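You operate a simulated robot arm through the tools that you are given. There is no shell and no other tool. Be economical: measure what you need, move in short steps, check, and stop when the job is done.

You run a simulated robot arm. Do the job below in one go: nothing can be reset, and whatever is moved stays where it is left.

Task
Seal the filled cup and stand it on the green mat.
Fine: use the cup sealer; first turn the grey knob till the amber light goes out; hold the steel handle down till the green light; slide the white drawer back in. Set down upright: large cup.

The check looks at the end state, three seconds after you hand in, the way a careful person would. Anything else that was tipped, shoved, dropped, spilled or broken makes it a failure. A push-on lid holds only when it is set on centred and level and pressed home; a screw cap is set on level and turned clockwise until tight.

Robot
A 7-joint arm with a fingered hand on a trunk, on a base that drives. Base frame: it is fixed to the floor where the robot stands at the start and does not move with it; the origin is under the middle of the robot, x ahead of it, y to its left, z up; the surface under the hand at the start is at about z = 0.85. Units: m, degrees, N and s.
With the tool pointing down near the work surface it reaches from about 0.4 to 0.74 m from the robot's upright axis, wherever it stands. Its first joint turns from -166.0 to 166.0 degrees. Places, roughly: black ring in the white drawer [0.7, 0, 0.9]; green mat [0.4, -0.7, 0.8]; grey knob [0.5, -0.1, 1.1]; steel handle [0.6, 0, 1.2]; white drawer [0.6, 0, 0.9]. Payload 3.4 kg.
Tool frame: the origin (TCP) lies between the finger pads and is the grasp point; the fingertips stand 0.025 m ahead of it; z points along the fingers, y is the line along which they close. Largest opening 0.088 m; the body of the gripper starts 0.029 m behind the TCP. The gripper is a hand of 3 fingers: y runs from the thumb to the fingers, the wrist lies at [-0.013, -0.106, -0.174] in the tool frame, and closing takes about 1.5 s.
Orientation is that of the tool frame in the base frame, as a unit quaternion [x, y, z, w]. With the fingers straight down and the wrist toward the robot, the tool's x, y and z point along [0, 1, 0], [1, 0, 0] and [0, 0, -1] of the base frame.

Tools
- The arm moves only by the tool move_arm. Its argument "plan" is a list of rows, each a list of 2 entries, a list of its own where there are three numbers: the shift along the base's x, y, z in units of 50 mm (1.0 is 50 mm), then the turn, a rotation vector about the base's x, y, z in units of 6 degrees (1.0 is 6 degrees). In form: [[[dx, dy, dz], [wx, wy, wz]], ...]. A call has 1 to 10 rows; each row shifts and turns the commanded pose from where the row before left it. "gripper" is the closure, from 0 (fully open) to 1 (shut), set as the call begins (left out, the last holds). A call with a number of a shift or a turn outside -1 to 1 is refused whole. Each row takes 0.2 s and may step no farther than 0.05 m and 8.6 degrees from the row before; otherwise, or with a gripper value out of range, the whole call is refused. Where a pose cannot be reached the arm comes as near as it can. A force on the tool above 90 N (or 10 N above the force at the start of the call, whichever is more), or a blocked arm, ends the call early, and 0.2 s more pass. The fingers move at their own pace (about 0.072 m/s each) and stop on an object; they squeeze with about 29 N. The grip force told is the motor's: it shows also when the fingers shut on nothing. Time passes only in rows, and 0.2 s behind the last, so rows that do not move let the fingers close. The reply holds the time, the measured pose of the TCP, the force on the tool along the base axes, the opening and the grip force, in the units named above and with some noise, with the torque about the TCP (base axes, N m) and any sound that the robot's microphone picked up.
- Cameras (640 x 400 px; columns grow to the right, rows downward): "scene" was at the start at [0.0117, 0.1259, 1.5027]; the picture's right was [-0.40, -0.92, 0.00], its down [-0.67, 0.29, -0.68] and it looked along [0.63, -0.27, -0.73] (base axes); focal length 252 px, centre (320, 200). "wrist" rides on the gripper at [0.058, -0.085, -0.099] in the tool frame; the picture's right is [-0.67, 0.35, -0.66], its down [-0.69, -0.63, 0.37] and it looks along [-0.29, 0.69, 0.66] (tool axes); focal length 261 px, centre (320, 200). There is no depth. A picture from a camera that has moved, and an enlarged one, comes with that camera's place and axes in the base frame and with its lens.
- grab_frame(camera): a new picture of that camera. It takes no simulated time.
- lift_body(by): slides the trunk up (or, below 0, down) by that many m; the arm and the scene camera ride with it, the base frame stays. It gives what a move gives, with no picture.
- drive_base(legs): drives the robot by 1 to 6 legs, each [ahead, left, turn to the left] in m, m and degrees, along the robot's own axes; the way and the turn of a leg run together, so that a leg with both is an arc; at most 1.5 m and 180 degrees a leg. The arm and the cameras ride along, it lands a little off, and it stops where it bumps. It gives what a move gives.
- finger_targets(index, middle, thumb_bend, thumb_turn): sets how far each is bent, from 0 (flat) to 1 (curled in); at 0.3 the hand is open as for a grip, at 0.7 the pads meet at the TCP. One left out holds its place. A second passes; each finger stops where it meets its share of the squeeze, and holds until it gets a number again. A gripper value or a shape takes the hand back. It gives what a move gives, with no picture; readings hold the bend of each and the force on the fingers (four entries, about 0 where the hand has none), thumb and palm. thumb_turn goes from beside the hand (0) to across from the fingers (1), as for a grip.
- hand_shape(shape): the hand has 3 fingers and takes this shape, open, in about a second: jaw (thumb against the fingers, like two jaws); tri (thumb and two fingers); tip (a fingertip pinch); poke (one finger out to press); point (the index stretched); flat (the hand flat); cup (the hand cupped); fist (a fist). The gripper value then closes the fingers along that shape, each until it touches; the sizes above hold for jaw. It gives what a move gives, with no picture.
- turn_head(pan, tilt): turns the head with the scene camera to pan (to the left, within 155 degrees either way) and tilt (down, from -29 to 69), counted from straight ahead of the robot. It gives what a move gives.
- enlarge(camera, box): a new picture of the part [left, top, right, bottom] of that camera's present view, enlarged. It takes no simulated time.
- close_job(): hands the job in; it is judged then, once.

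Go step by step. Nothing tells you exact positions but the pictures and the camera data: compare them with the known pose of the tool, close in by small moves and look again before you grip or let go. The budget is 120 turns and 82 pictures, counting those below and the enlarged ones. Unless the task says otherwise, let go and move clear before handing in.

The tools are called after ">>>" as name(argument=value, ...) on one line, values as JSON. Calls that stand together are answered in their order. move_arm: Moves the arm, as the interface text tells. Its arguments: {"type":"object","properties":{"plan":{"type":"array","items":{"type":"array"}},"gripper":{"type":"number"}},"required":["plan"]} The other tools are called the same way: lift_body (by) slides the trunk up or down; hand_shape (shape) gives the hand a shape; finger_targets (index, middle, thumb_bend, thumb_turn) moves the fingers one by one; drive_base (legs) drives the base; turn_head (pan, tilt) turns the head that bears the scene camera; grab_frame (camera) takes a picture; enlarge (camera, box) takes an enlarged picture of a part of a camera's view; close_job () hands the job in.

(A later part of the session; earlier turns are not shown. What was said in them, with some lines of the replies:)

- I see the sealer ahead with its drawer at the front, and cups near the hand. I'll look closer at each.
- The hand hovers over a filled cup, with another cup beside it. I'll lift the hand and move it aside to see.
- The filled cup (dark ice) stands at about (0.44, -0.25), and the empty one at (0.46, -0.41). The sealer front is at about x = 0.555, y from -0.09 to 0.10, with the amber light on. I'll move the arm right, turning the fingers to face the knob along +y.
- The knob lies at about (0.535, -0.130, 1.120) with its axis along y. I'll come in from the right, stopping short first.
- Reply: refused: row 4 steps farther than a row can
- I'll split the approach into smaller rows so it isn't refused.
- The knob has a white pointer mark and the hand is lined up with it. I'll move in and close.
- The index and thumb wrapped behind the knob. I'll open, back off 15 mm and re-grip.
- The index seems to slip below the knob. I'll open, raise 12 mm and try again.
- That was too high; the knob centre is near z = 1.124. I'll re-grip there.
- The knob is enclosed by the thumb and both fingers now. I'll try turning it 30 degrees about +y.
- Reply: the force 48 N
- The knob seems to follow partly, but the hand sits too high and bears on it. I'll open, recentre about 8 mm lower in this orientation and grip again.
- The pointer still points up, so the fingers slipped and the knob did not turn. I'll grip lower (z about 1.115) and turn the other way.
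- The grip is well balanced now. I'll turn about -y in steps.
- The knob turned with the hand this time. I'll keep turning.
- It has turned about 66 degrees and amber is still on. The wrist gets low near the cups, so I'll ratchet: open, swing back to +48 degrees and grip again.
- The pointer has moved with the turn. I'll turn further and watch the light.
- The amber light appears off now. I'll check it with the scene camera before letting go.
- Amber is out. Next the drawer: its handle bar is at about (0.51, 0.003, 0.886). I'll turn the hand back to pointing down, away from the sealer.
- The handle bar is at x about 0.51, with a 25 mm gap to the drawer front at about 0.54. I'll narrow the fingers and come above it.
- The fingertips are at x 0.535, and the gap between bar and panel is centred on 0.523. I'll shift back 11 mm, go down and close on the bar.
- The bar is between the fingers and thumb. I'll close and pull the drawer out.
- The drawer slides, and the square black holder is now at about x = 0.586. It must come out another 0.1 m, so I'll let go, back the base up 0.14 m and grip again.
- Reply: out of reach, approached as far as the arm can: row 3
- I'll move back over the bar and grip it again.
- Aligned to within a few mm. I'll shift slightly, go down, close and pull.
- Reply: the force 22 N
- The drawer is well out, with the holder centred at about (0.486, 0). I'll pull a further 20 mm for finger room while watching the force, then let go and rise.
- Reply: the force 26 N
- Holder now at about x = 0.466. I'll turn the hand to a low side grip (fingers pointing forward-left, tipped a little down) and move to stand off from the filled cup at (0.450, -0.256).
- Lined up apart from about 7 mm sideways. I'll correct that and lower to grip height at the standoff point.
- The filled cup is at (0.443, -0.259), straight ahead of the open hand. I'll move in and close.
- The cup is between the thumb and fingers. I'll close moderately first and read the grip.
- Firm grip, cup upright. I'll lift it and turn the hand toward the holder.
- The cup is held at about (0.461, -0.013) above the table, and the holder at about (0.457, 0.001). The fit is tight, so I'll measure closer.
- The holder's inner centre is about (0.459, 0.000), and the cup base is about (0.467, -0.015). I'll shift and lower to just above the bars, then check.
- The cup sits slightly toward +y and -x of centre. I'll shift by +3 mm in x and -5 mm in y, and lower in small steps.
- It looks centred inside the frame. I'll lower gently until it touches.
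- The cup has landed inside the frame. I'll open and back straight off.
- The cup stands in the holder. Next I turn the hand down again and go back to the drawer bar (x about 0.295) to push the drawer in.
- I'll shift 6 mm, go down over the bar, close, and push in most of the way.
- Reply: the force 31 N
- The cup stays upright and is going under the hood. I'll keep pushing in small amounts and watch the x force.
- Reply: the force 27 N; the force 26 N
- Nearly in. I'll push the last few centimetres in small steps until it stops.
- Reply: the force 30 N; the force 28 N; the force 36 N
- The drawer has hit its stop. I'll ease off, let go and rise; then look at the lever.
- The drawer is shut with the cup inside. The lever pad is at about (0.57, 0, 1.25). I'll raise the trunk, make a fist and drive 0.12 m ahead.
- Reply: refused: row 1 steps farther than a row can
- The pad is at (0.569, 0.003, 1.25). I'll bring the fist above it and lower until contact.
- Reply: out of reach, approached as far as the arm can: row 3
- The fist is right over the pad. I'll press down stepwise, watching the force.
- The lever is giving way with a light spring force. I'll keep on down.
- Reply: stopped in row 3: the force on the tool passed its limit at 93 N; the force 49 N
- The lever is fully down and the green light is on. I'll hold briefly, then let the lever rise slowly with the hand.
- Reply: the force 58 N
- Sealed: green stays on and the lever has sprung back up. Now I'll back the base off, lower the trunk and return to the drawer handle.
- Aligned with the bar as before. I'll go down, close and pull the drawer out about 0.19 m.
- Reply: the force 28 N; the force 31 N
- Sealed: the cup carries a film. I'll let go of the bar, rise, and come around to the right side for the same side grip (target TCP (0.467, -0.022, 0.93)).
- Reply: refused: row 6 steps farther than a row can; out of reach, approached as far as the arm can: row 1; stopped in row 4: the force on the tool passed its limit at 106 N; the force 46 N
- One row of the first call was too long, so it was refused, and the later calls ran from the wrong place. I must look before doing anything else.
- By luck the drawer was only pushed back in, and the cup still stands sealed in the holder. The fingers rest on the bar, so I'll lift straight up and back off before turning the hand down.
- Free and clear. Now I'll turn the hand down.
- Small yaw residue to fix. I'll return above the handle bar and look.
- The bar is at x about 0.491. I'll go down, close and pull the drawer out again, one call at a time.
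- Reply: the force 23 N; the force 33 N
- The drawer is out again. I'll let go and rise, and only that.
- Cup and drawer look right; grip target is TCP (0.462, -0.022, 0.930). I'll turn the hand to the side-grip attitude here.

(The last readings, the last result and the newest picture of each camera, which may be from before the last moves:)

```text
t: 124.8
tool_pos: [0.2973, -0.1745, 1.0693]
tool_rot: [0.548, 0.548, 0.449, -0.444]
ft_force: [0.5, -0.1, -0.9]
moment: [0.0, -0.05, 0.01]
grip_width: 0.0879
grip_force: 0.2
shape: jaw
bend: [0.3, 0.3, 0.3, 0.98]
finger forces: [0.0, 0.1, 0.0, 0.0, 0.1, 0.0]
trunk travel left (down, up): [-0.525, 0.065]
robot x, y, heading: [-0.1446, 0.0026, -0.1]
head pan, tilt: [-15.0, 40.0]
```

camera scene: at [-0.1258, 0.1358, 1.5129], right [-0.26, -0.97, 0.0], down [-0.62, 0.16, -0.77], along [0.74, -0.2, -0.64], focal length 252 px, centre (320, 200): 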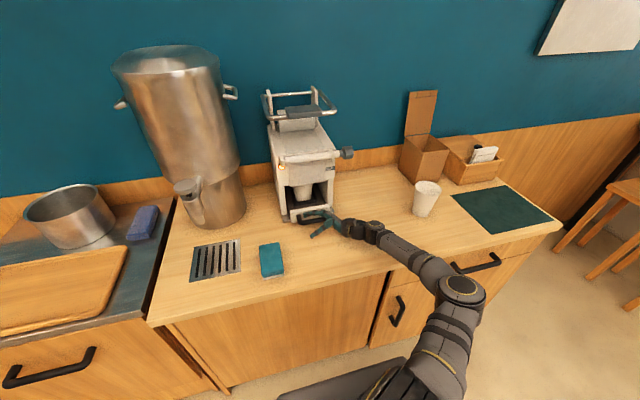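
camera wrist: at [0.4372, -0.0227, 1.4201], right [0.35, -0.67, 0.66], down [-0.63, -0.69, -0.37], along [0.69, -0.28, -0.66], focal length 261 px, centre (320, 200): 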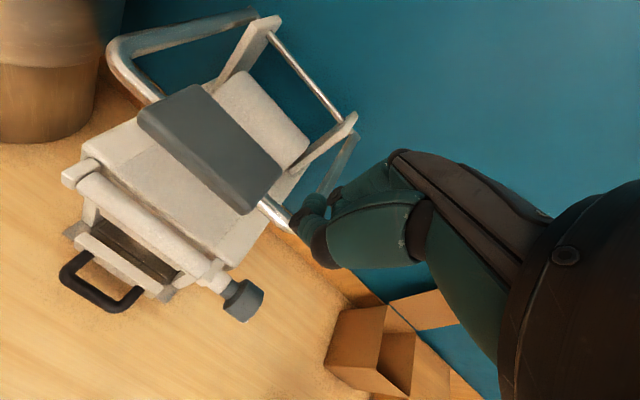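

Now move to the standoff on the right of the cup, at y = -0.15.

>>> move_arm(plan=[[[0.66, 0.1, -0.48], [0, 0, 0]], [[0.66, 0.1, -0.48], [0, 0, 0]], [[0.66, 0.1, -0.48], [0, 0, 0]], [[0.66, 0.1, -0.48], [0, 0, 0]], [[0.66, 0.1, -0.48], [0, 0, 0]]])

>>> enlarge(camera="scene", box=[280, 155, 440, 265])

```text
t: 126.0
tool_pos: [0.4621, -0.149, 0.9465]
tool_rot: [0.549, 0.548, 0.448, -0.444]
ft_force: [-0.6, 0.1, 0.7]
moment: [0.03, 0.03, 0.0]
grip_width: 0.0876
grip_force: 0.0
shape: jaw
bend: [0.3, 0.3, 0.3, 0.98]
finger forces: [0.1, 0.0, 0.0, 0.1, 0.0, 0.1]
trunk travel left (down, up): [-0.525, 0.065]
robot x, y, heading: [-0.1429, -0.0022, 0.3]
head pan, tilt: [-15.0, 40.0]
```

```text
3.64 times, centred on (360, 210) of scene
camera zoom: at [-0.1223, 0.1357, 1.5127], right [-0.26, -0.97, 0.0], down [-0.62, 0.16, -0.77], along [0.74, -0.2, -0.64], focal length 915 px, centre (174, 164)
```

zoom: 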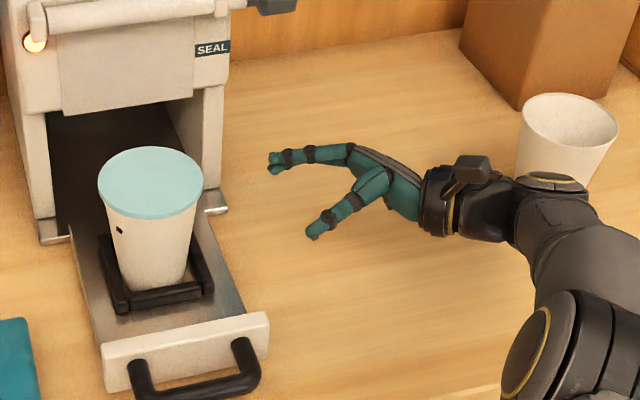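

Line-up is good. I'll move in and close on the cup.

>>> move_arm(plan=[[[0, 0.65, -0.1], [0, 0, 0]], [[0, 0.65, -0.1], [0, 0, 0]], [[0, 0.65, -0.07], [0, 0, 0]], [[0, 0.6, -0.05], [0, 0, 0]]])

>>> move_arm(gripper=0.4, plan=[[[0, 0, 0], [0, 0, 0]], [[0, 0, 0], [0, 0, 0]], [[0, 0, 0], [0, 0, 0]], [[0, 0, 0], [0, 0, 0]], [[0, 0, 0], [0, 0, 0]], [[0, 0, 0], [0, 0, 0]]])

```text
t: 127.0
tool_pos: [0.4618, -0.0222, 0.9337]
tool_rot: [0.55, 0.548, 0.448, -0.444]
ft_force: [-0.3, -0.4, 1.0]
moment: [0.02, 0.03, -0.01]
grip_width: 0.0876
grip_force: 0.0
shape: jaw
bend: [0.3, 0.3, 0.3, 0.98]
finger forces: [0.1, 0.0, 0.0, 0.0, 0.1, 0.0]
trunk travel left (down, up): [-0.525, 0.065]
robot x, y, heading: [-0.1415, 0.0012, 0.1]
head pan, tilt: [-15.0, 40.0]
```

```text
t: 128.4
tool_pos: [0.4623, -0.0228, 0.9337]
tool_rot: [0.549, 0.549, 0.447, -0.444]
ft_force: [-1.2, 0.7, 0.1]
moment: [-0.03, 0.06, 0.01]
grip_width: 0.0649
grip_force: 29.6
shape: jaw
bend: [0.27, 0.36, 0.55, 0.99]
finger forces: [17.8, 9.2, 0.0, 0.0, 27.2, 0.1]
trunk travel left (down, up): [-0.525, 0.065]
robot x, y, heading: [-0.1459, -0.0012, 0.2]
head pan, tilt: [-15.0, 40.0]
```

Firmly gripped. I'll lift, draw back to x of about 0.40, and check.

>>> move_arm(plan=[[[0, 0, 0.4], [0, 0, 0]], [[0, 0, 0.6], [0, 0, 0]], [[0, 0, 0.6], [0, 0, 0]], [[-0.4, 0, 0.6], [0, 0, 0]], [[-0.5, 0, 0.6], [0, 0, 0]], [[-0.4, -0.2, 0.6], [0, 0, 0]], [[0, -0.6, 0], [0, 0, 0]], [[0, -0.7, 0], [0, 0, 0]], [[0, -0.7, 0], [0, 0, 0]]])

>>> drive_base(legs=[[0, -0.5, 0]])

>>> turn_head(pan=-25, tilt=42)

>>> grab_frame(camera="scene")

```text
t: 130.4
tool_pos: [0.3988, -0.1322, 1.1049]
tool_rot: [0.55, 0.549, 0.447, -0.443]
ft_force: [0.3, -0.9, -3.3]
moment: [-0.11, 0.01, 0.01]
grip_width: 0.0649
grip_force: 29.1
shape: jaw
bend: [0.27, 0.36, 0.55, 1.0]
finger forces: [17.6, 10.9, 0.1, 0.0, 28.6, 0.0]
trunk travel left (down, up): [-0.525, 0.065]
robot x, y, heading: [-0.1414, 0.0005, 0.3]
head pan, tilt: [-15.0, 40.0]
```

```text
t: 133.4
tool_pos: [0.3959, -0.6454, 1.1047]
tool_rot: [0.552, 0.545, 0.451, -0.442]
ft_force: [-0.2, 0.1, -3.1]
moment: [-0.06, 0.02, -0.01]
grip_width: 0.0648
grip_force: 29.0
shape: jaw
bend: [0.27, 0.36, 0.55, 1.0]
finger forces: [17.6, 10.9, 0.0, 0.0, 28.5, 0.0]
trunk travel left (down, up): [-0.525, 0.065]
robot x, y, heading: [-0.1435, -0.5069, -0.0]
head pan, tilt: [-15.0, 40.0]
```

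```text
t: 134.1
tool_pos: [0.3958, -0.646, 1.1048]
tool_rot: [0.552, 0.546, 0.45, -0.441]
ft_force: [0.7, -0.1, -3.2]
moment: [-0.06, -0.04, 0.02]
grip_width: 0.0647
grip_force: 29.3
shape: jaw
bend: [0.27, 0.36, 0.55, 1.0]
finger forces: [17.6, 11.0, 0.0, 0.0, 28.6, 0.1]
trunk travel left (down, up): [-0.525, 0.065]
robot x, y, heading: [-0.1422, -0.5063, -0.5]
head pan, tilt: [-25.0, 42.0]
```

```text
6 pictures are left
camera scene: at [-0.1281, -0.3854, 1.5097], right [-0.43, -0.9, 0.0], down [-0.6, 0.29, -0.74], along [0.67, -0.32, -0.67], focal length 252 px, centre (320, 200)
```

scene: 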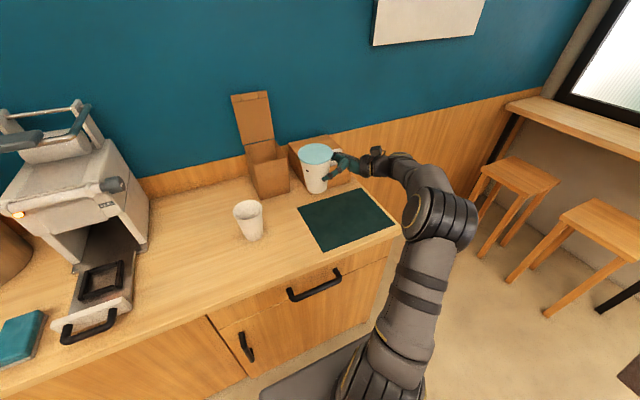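

The mat spans x 0.30–0.515 and y -0.595 to -0.89; the empty cup and everything else are in place. I'll carry the cup over the mat and lower to just above it.

>>> move_arm(plan=[[[0.1, -0.5, 0], [0, 0, 0]], [[0.1, -0.5, -0.2], [0, 0, 0]], [[0, -0.5, -0.5], [0, 0, 0]], [[0, 0, -0.6], [0, 0, 0]], [[0, 0, -0.6], [0, 0, 0]], [[0, 0, -0.6], [0, 0, 0]], [[0, 0, -0.6], [0, 0, 0]]])

>>> enlarge(camera="scene", box=[270, 130, 430, 270])

```text
t: 135.7
tool_pos: [0.4073, -0.7215, 0.9504]
tool_rot: [0.552, 0.546, 0.45, -0.441]
ft_force: [-0.1, -1.2, -2.0]
moment: [-0.08, -0.01, 0.03]
grip_width: 0.0649
grip_force: 29.1
shape: jaw
bend: [0.27, 0.36, 0.55, 1.0]
finger forces: [17.6, 11.0, 0.0, 0.0, 28.6, 0.1]
trunk travel left (down, up): [-0.525, 0.065]
robot x, y, heading: [-0.1473, -0.5105, -0.4]
head pan, tilt: [-25.0, 42.0]
```

```text
2.86 times, centred on (350, 200) of scene
camera zoom: at [-0.128, -0.3856, 1.5097], right [-0.43, -0.9, 0.0], down [-0.6, 0.29, -0.74], along [0.67, -0.32, -0.67], focal length 719 px, centre (234, 200)
```

zoom: 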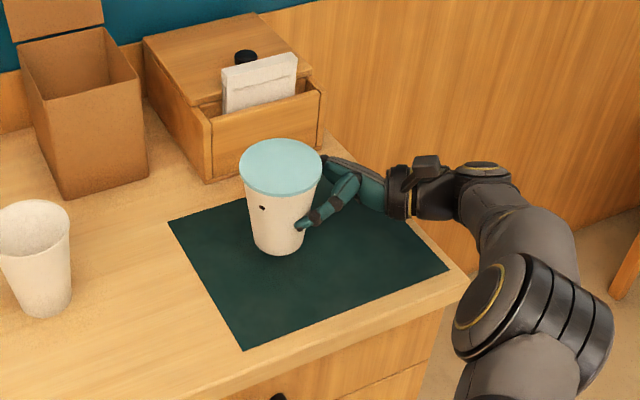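

The cup is over the mat. I'll lower gently until it touches.

>>> move_arm(plan=[[[0, 0, -0.25], [0, 0, 0]], [[0, 0, -0.25], [0, 0, 0]], [[0, 0, -0.06], [0, 0, 0]]])

>>> move_arm(plan=[[[0, 0, -0.06], [0, 0, 0]]])

>>> move_arm(plan=[[[0, 0, -0.05], [0, 0, 0]]])

```text
t: 136.5
tool_pos: [0.4065, -0.7216, 0.9232]
tool_rot: [0.552, 0.546, 0.45, -0.441]
ft_force: [-0.2, 0.3, -3.2]
moment: [-0.07, -0.02, 0.03]
grip_width: 0.0647
grip_force: 29.3
shape: jaw
bend: [0.27, 0.36, 0.55, 1.0]
finger forces: [17.6, 11.0, 0.1, 0.0, 28.4, 0.1]
trunk travel left (down, up): [-0.525, 0.065]
robot x, y, heading: [-0.1459, -0.5085, -0.5]
head pan, tilt: [-25.0, 42.0]
```

```text
t: 136.9
tool_pos: [0.4064, -0.7201, 0.9198]
tool_rot: [0.552, 0.545, 0.451, -0.441]
ft_force: [0.7, 0.9, -3.3]
moment: [-0.08, 0.01, 0.01]
grip_width: 0.0644
grip_force: 28.5
shape: jaw
bend: [0.27, 0.36, 0.55, 1.0]
finger forces: [17.6, 11.0, 0.0, 0.1, 28.5, 0.0]
trunk travel left (down, up): [-0.525, 0.065]
robot x, y, heading: [-0.1457, -0.5087, -0.3]
head pan, tilt: [-25.0, 42.0]
```

```text
t: 137.3
tool_pos: [0.4066, -0.7208, 0.9166]
tool_rot: [0.553, 0.545, 0.45, -0.441]
ft_force: [-0.6, 0.3, -3.3]
moment: [-0.09, -0.03, -0.03]
grip_width: 0.0648
grip_force: 29.6
shape: jaw
bend: [0.27, 0.36, 0.55, 1.0]
finger forces: [17.6, 11.0, 0.1, 0.1, 28.5, 0.0]
trunk travel left (down, up): [-0.525, 0.065]
robot x, y, heading: [-0.1453, -0.5104, -0.6]
head pan, tilt: [-25.0, 42.0]
```

Not touching yet (the force still shows the cup's weight). A few more small steps.

>>> move_arm(plan=[[[0, 0, -0.05], [0, 0, 0]]])

>>> move_arm(plan=[[[0, 0, -0.04], [0, 0, 0]]])

```text
t: 137.7
tool_pos: [0.4065, -0.7201, 0.9144]
tool_rot: [0.552, 0.545, 0.451, -0.442]
ft_force: [0.1, 0.5, -3.6]
moment: [-0.07, 0.0, -0.02]
grip_width: 0.0646
grip_force: 28.6
shape: jaw
bend: [0.27, 0.36, 0.55, 1.0]
finger forces: [17.6, 11.0, 0.1, 0.1, 28.5, 0.0]
trunk travel left (down, up): [-0.525, 0.065]
robot x, y, heading: [-0.1464, -0.5075, -0.5]
head pan, tilt: [-25.0, 42.0]
```

```text
t: 138.1
tool_pos: [0.4063, -0.7209, 0.913]
tool_rot: [0.552, 0.545, 0.45, -0.442]
ft_force: [0.8, -0.8, -1.6]
moment: [-0.07, 0.03, 0.01]
grip_width: 0.0646
grip_force: 28.9
shape: jaw
bend: [0.27, 0.36, 0.55, 1.0]
finger forces: [17.8, 10.5, 0.1, 0.0, 27.5, 0.0]
trunk travel left (down, up): [-0.525, 0.065]
robot x, y, heading: [-0.144, -0.5078, -0.4]
head pan, tilt: [-25.0, 42.0]
```

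It is just starting to touch. One more millimetre or so, then open and back off.

>>> move_arm(plan=[[[0, 0, -0.03], [0, 0, 0]]])

>>> move_arm(gripper=0, plan=[[[0, 0, 0], [0, 0, 0]], [[0, 0, 0], [0, 0, 0]], [[0, 0, 0], [0, 0, 0]], [[0, 0, 0], [0, 0, 0]], [[0, -0.5, 0.05], [0, 0, 0]], [[0, -0.8, 0.1], [0, 0, 0]], [[0, -0.8, 0.3], [0, 0, 0]]])

>>> enlarge(camera="scene", box=[270, 130, 430, 270])

```text
t: 138.5
tool_pos: [0.4067, -0.7211, 0.9119]
tool_rot: [0.553, 0.545, 0.45, -0.441]
ft_force: [1.7, -1.5, -0.2]
moment: [0.03, 0.05, -0.02]
grip_width: 0.0645
grip_force: 29.5
shape: jaw
bend: [0.27, 0.36, 0.55, 1.0]
finger forces: [18.2, 9.6, 0.1, 0.1, 27.0, 0.1]
trunk travel left (down, up): [-0.525, 0.065]
robot x, y, heading: [-0.1448, -0.5094, -0.1]
head pan, tilt: [-25.0, 42.0]
```

```text
t: 140.1
tool_pos: [0.3918, -0.7641, 0.9195]
tool_rot: [0.553, 0.545, 0.45, -0.442]
ft_force: [-0.7, -0.6, -0.5]
moment: [0.01, -0.02, 0.01]
grip_width: 0.0876
grip_force: 0.0
shape: jaw
bend: [0.3, 0.3, 0.3, 0.98]
finger forces: [0.0, 0.0, 0.0, 0.1, 0.0, 0.0]
out of reach, approached as far as the arm can: row 6, 7
trunk travel left (down, up): [-0.525, 0.065]
robot x, y, heading: [-0.1426, -0.5064, -0.4]
head pan, tilt: [-25.0, 42.0]
```

```text
2.86 times, centred on (350, 200) of scene
camera zoom: at [-0.128, -0.385, 1.5097], right [-0.43, -0.9, 0.0], down [-0.6, 0.29, -0.74], along [0.67, -0.32, -0.67], focal length 719 px, centre (234, 200)
```

zoom: 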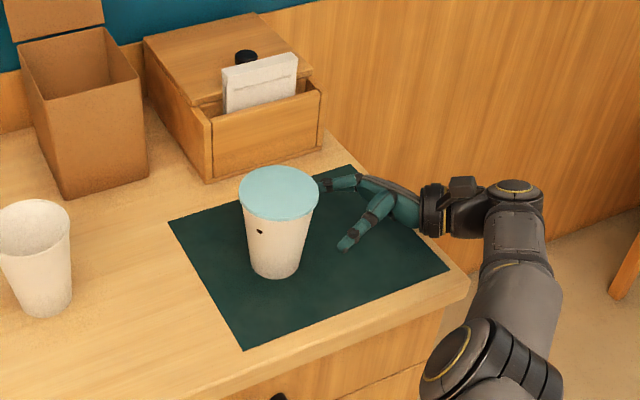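

The cup stands on the mat, but the arm ran out of reach backing off. I'll drive the base right 0.12 m to clear the fingers straight out.

>>> drive_base(legs=[[0, -0.12, 0]])

>>> move_arm(plan=[[[0, 0, 0.7], [0, 0, 0]], [[0, 0, 0.9], [0, 0, 0]], [[0, 0, 0.9], [0, 0, 0]], [[0, 0, 0.9], [0, 0, 0]]])

```text
t: 141.3
tool_pos: [0.3922, -0.8858, 0.9198]
tool_rot: [0.552, 0.546, 0.45, -0.441]
ft_force: [-0.8, -0.2, -0.3]
moment: [0.0, 0.03, 0.01]
grip_width: 0.0879
grip_force: 0.0
shape: jaw
bend: [0.3, 0.3, 0.3, 0.98]
finger forces: [0.0, 0.0, 0.0, 0.0, 0.0, 0.0]
trunk travel left (down, up): [-0.525, 0.065]
robot x, y, heading: [-0.1436, -0.632, -0.2]
head pan, tilt: [-25.0, 42.0]
```

```text
t: 142.3
tool_pos: [0.392, -0.8856, 1.0894]
tool_rot: [0.551, 0.547, 0.449, -0.442]
ft_force: [0.3, 0.4, 0.3]
moment: [0.04, 0.02, -0.01]
grip_width: 0.0874
grip_force: 0.1
shape: jaw
bend: [0.3, 0.3, 0.3, 0.98]
finger forces: [0.1, 0.1, 0.0, 0.0, 0.0, 0.1]
trunk travel left (down, up): [-0.525, 0.065]
robot x, y, heading: [-0.1439, -0.6316, -0.3]
head pan, tilt: [-25.0, 42.0]
```

The hand is clear. The drawer must still go back in, so I'll drive back left (and a little back), with the hand held high.

>>> drive_base(legs=[[-0.06, 0, 0], [0, 0.63, 0]])

>>> move_arm(gripper=1, plan=[[[-0.2, 0, 0], [-1, 0, 0]], [[-0.2, 0, 0], [-1, 0, 0]], [[-0.2, 0, 0], [-1, 0, 0]], [[-0.2, 0, 0], [-1, 0, 0]], [[-0.2, 0, 0], [-1, 0, 0]], [[0, 0, 0], [-1, 0, 0]], [[0, 0, 0], [-1, 0, 0]], [[0, 0, 0], [-1, 0, 0]], [[0, 0, 0], [-1, 0, 0]], [[0, 0, 0], [-1, 0, 0]]])

>>> move_arm(plan=[[[0, 0, 0], [-1, 0, 0]], [[0, 0, 0], [-1, 0, 0]], [[0, 0, 0], [-1, 0, 0]]])

```text
t: 146.3
tool_pos: [0.3342, -0.2877, 1.0893]
tool_rot: [0.549, 0.549, 0.447, -0.444]
ft_force: [-0.3, 0.2, -0.8]
moment: [-0.04, 0.01, -0.01]
grip_width: 0.0877
grip_force: 0.1
shape: jaw
bend: [0.3, 0.3, 0.3, 0.98]
finger forces: [0.0, 0.0, 0.0, 0.0, 0.0, 0.0]
trunk travel left (down, up): [-0.525, 0.065]
robot x, y, heading: [-0.207, -0.0376, 0.3]
head pan, tilt: [-25.0, 42.0]
```

```text
t: 148.5
tool_pos: [0.2845, -0.2896, 1.0906]
tool_rot: [0.698, 0.699, 0.113, -0.109]
ft_force: [0.2, 0.2, -0.1]
moment: [0.04, 0.03, 0.04]
grip_width: 0.0001
grip_force: 28.7
shape: jaw
bend: [0.7, 0.7, 0.37, 1.0]
finger forces: [0.0, 0.0, 0.1, 0.0, 0.0, 0.1]
trunk travel left (down, up): [-0.525, 0.065]
robot x, y, heading: [-0.2059, -0.0385, 0.1]
head pan, tilt: [-25.0, 42.0]
```

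```text
t: 149.3
tool_pos: [0.2835, -0.2877, 1.0895]
tool_rot: [0.706, 0.708, 0.003, 0.001]
ft_force: [-0.7, -0.1, -0.3]
moment: [-0.01, -0.01, 0.0]
grip_width: 0.0002
grip_force: 29.2
shape: jaw
bend: [0.7, 0.7, 0.37, 1.0]
finger forces: [0.1, 0.1, 0.0, 0.0, 0.0, 0.1]
trunk travel left (down, up): [-0.525, 0.065]
robot x, y, heading: [-0.2035, -0.0434, 0.4]
head pan, tilt: [-25.0, 42.0]
```

Next, go in front of the drawer handle at (0.245, 0) and lower to bar height.

>>> move_arm(plan=[[[-0.13, 0.96, 0], [0, 0, 0]], [[-0.13, 0.96, 0], [0, 0, 0]], [[-0.13, 0.96, 0], [0, 0, 0]], [[-0.13, 0.96, 0], [0, 0, 0]], [[-0.13, 0.96, 0], [0, 0, 0]], [[-0.13, 0.96, 0], [0, 0, 0]], [[0, 0, -0.9], [0, 0, 0]], [[0, 0, -0.9], [0, 0, 0]], [[0, 0, -0.8], [0, 0, 0]]])

>>> turn_head(pan=-10, tilt=45)

>>> enlarge(camera="wrist", box=[140, 60, 460, 360])

```text
t: 151.3
tool_pos: [0.2443, -0.0012, 0.9606]
tool_rot: [0.706, 0.708, 0.004, 0.001]
ft_force: [0.0, 0.1, 0.3]
moment: [0.03, 0.01, 0.0]
grip_width: 0.0001
grip_force: 28.7
shape: jaw
bend: [0.7, 0.7, 0.37, 1.0]
finger forces: [0.0, 0.0, 0.0, 0.1, 0.0, 0.0]
trunk travel left (down, up): [-0.525, 0.065]
robot x, y, heading: [-0.203, -0.0396, 0.3]
head pan, tilt: [-25.0, 42.0]
```

```text
t: 152.1
tool_pos: [0.244, -0.0002, 0.9622]
tool_rot: [0.707, 0.708, 0.002, 0.002]
ft_force: [0.4, -0.7, 0.6]
moment: [-0.01, 0.0, 0.01]
grip_width: 0.0
grip_force: 28.8
shape: jaw
bend: [0.7, 0.7, 0.37, 1.0]
finger forces: [0.1, 0.0, 0.0, 0.0, 0.0, 0.0]
trunk travel left (down, up): [-0.525, 0.065]
robot x, y, heading: [-0.2026, -0.0378, 0.3]
head pan, tilt: [-10.0, 45.0]
```

```text
1.33 times, centred on (300, 210) of wrist
camera zoom: at [0.1584, 0.0562, 1.0614], right [0.35, -0.67, 0.66], down [-0.63, -0.69, -0.37], along [0.7, -0.28, -0.66], focal length 348 px, centre (347, 187)
```

zoom: 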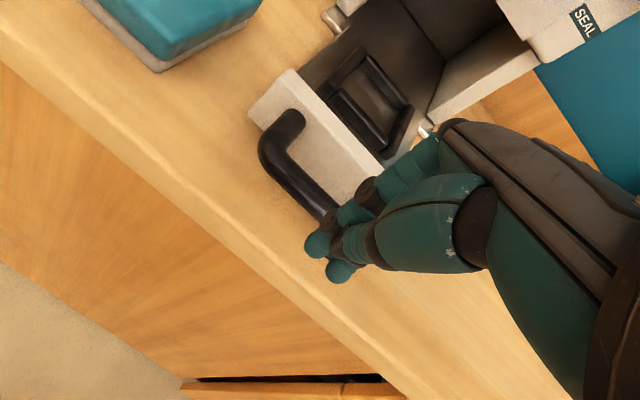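

The fingers are in front of the bar with room. I'll lower and push the drawer in.

>>> move_arm(plan=[[[0, 0, -0.6], [0, 0, 0]], [[0, 0, -0.7], [0, 0, 0]], [[0.4, 0, 0], [0, 0, 0]], [[0.4, 0, 0], [0, 0, 0]], [[0.4, 0, 0], [0, 0, 0]], [[0.4, 0, 0], [0, 0, 0]], [[0.4, 0, 0], [0, 0, 0]], [[0.4, 0, 0], [0, 0, 0]], [[0.4, 0, 0], [0, 0, 0]], [[0.4, 0, 0], [0, 0, 0]]])

>>> move_arm(plan=[[[0.3, 0, 0], [0, 0, 0]], [[0.3, 0, 0], [0, 0, 0]]])

>>> enlarge(camera="scene", box=[230, 110, 410, 290])

```text
t: 154.2
tool_pos: [0.4056, 0.0011, 0.8985]
tool_rot: [0.706, 0.708, 0.002, 0.0]
ft_force: [-0.4, 1.0, -0.7]
moment: [0.0, 0.0, -0.02]
grip_width: 0.0
grip_force: 28.6
shape: jaw
bend: [0.7, 0.7, 0.74, 1.0]
finger forces: [0.1, 0.0, 0.0, 0.1, 0.0, 0.1]
out of reach, approached as far as the arm can: row 2
trunk travel left (down, up): [-0.525, 0.065]
robot x, y, heading: [-0.2084, -0.0404, 0.4]
head pan, tilt: [-10.0, 45.0]
```

```text
t: 154.8
tool_pos: [0.4345, 0.0023, 0.8983]
tool_rot: [0.707, 0.707, 0.003, 0.0]
ft_force: [-0.3, 0.4, 0.6]
moment: [-0.03, 0.02, -0.02]
grip_width: 0.0001
grip_force: 28.4
shape: jaw
bend: [0.7, 0.7, 0.74, 1.0]
finger forces: [0.0, 0.1, 0.0, 0.1, 0.0, 0.0]
trunk travel left (down, up): [-0.525, 0.065]
robot x, y, heading: [-0.2049, -0.0395, 0.2]
head pan, tilt: [-10.0, 45.0]
```

```text
2.22 times, centred on (320, 200) of scene
camera zoom: at [-0.1866, 0.1055, 1.5054], right [-0.17, -0.99, 0.0], down [-0.7, 0.12, -0.71], along [0.7, -0.12, -0.71], focal length 559 px, centre (320, 200)
```

zoom: 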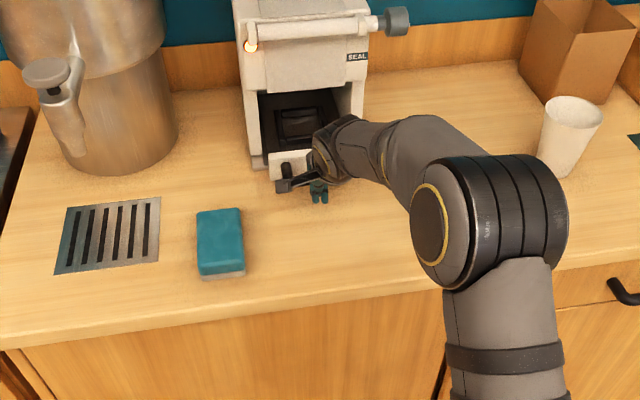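

The drawer is sliding in. I'll keep on in small steps until it stops.

>>> move_arm(plan=[[[0.2, 0, 0], [0, 0, 0]], [[0.2, 0, 0], [0, 0, 0]]])

>>> move_arm(plan=[[[0.15, 0, 0], [0, 0, 0]], [[0.1, 0, 0], [0, 0, 0]]])

>>> move_arm(plan=[[[0.1, 0, 0], [0, 0, 0]], [[0.06, 0, 0], [0, 0, 0]]])

```text
t: 155.4
tool_pos: [0.4534, 0.0005, 0.8984]
tool_rot: [0.707, 0.707, 0.002, -0.001]
ft_force: [-0.2, 0.2, 0.4]
moment: [-0.03, -0.02, 0.01]
grip_width: 0.0
grip_force: 28.9
shape: jaw
bend: [0.7, 0.7, 0.74, 1.0]
finger forces: [0.0, 0.8, 0.0, 0.1, 0.0, 0.0]
trunk travel left (down, up): [-0.525, 0.065]
robot x, y, heading: [-0.2067, -0.0356, 0.3]
head pan, tilt: [-10.0, 45.0]
```

```text
t: 156.1
tool_pos: [0.4659, 0.0003, 0.8969]
tool_rot: [0.705, 0.709, 0.003, 0.001]
ft_force: [-0.6, 0.7, 1.2]
moment: [-0.01, -0.02, -0.02]
grip_width: 0.0001
grip_force: 29.6
shape: jaw
bend: [0.7, 0.7, 0.74, 1.0]
finger forces: [0.0, 1.6, 0.0, 0.0, 0.0, 0.0]
trunk travel left (down, up): [-0.525, 0.065]
robot x, y, heading: [-0.2015, -0.0397, 0.5]
head pan, tilt: [-10.0, 45.0]
```

```text
t: 156.7
tool_pos: [0.474, -0.0003, 0.8992]
tool_rot: [0.706, 0.708, 0.002, 0.001]
ft_force: [-7.9, -0.8, 3.5]
moment: [-0.06, -0.07, -0.08]
grip_width: 0.0
grip_force: 29.1
shape: jaw
bend: [0.7, 0.7, 0.75, 1.0]
finger forces: [0.1, 14.6, 0.0, 0.1, 0.0, 0.0]
trunk travel left (down, up): [-0.525, 0.065]
robot x, y, heading: [-0.2064, -0.0373, 0.4]
head pan, tilt: [-10.0, 45.0]
```

The stop is being felt. One last nudge, then back away and up.

>>> move_arm(plan=[[[0.08, 0, 0], [0, 0, 0]], [[0.06, 0, 0], [0, 0, 0]]])

>>> move_arm(plan=[[[-0.3, 0, 0], [0, 0, 0]], [[-0.6, 0, 0], [0, 0, 0]], [[-0.7, 0, 0.4], [0, 0, 0]], [[0, 0, 0.9], [0, 0, 0]], [[0, -0.9, 0.4], [0, 0, 0]], [[0, -0.9, 0.3], [0, 0, 0]], [[0, -0.9, 0], [0, 0, 0]]])

>>> turn_head(pan=-30, tilt=36)

>>> grab_frame(camera="scene")

```text
t: 157.2
tool_pos: [0.4794, -0.0004, 0.9002]
tool_rot: [0.707, 0.707, 0.004, 0.001]
ft_force: [-20.3, -2.0, 9.8]
moment: [-0.09, -0.17, -0.18]
grip_width: 0.0
grip_force: 29.1
shape: jaw
bend: [0.7, 0.7, 0.75, 1.0]
finger forces: [0.0, 33.2, 0.0, 0.1, 0.1, 0.0]
trunk travel left (down, up): [-0.525, 0.065]
robot x, y, heading: [-0.2049, -0.037, 0.2]
head pan, tilt: [-10.0, 45.0]
```

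```text
t: 158.8
tool_pos: [0.3998, -0.1362, 0.9979]
tool_rot: [0.706, 0.708, 0.003, 0.002]
ft_force: [-0.7, -0.9, 0.0]
moment: [-0.01, 0.02, -0.04]
grip_width: 0.0
grip_force: 29.1
shape: jaw
bend: [0.7, 0.7, 0.76, 1.0]
finger forces: [0.0, 0.0, 0.0, 0.0, 0.0, 0.0]
trunk travel left (down, up): [-0.525, 0.065]
robot x, y, heading: [-0.2099, -0.0371, 0.5]
head pan, tilt: [-10.0, 45.0]
```

```text
t: 159.7
tool_pos: [0.4015, -0.1362, 0.9966]
tool_rot: [0.706, 0.708, 0.004, 0.001]
ft_force: [0.2, 0.0, -0.1]
moment: [0.03, 0.0, 0.0]
grip_width: 0.0
grip_force: 29.3
shape: jaw
bend: [0.7, 0.7, 0.76, 1.0]
finger forces: [0.0, 0.1, 0.0, 0.1, 0.1, 0.0]
trunk travel left (down, up): [-0.525, 0.065]
robot x, y, heading: [-0.2035, -0.0393, 0.4]
head pan, tilt: [-30.0, 36.0]
```

```text
1 pictures are left
camera scene: at [-0.1908, 0.076, 1.5186], right [-0.49, -0.87, 0.0], down [-0.51, 0.29, -0.81], along [0.7, -0.4, -0.59], focal length 252 px, centre (320, 200)
```

scene: 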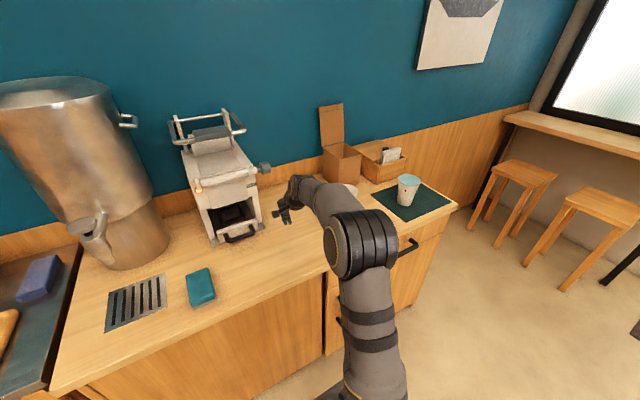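

The drawer is in, the sealed cup stands upright on the green mat, and the rest looks undisturbed with the hand clear. I'm handing in.

>>> close_job()

```text
The job is handed in.
```

The filled cup is sealed and standing upright on the green mat. The drawer is pushed back in and the hand is clear.

- **Sealing:** I turned the knob until the amber light went out, and held the handle down until the green light came on. The film was on the cup when the drawer came back out.
- **Amber light:** it came back on after sealing, once the drawer was reopened, and I left it that way.
- **Mishap with the drawer:** I queued several moves together, and when the first was refused the later ones still ran. The hand swung against the open drawer and pushed it most of the way in. The force on the tool reached 106 N before the move stopped. In the pictures afterwards the cup stayed upright and sealed, and nothing else appeared to have moved.
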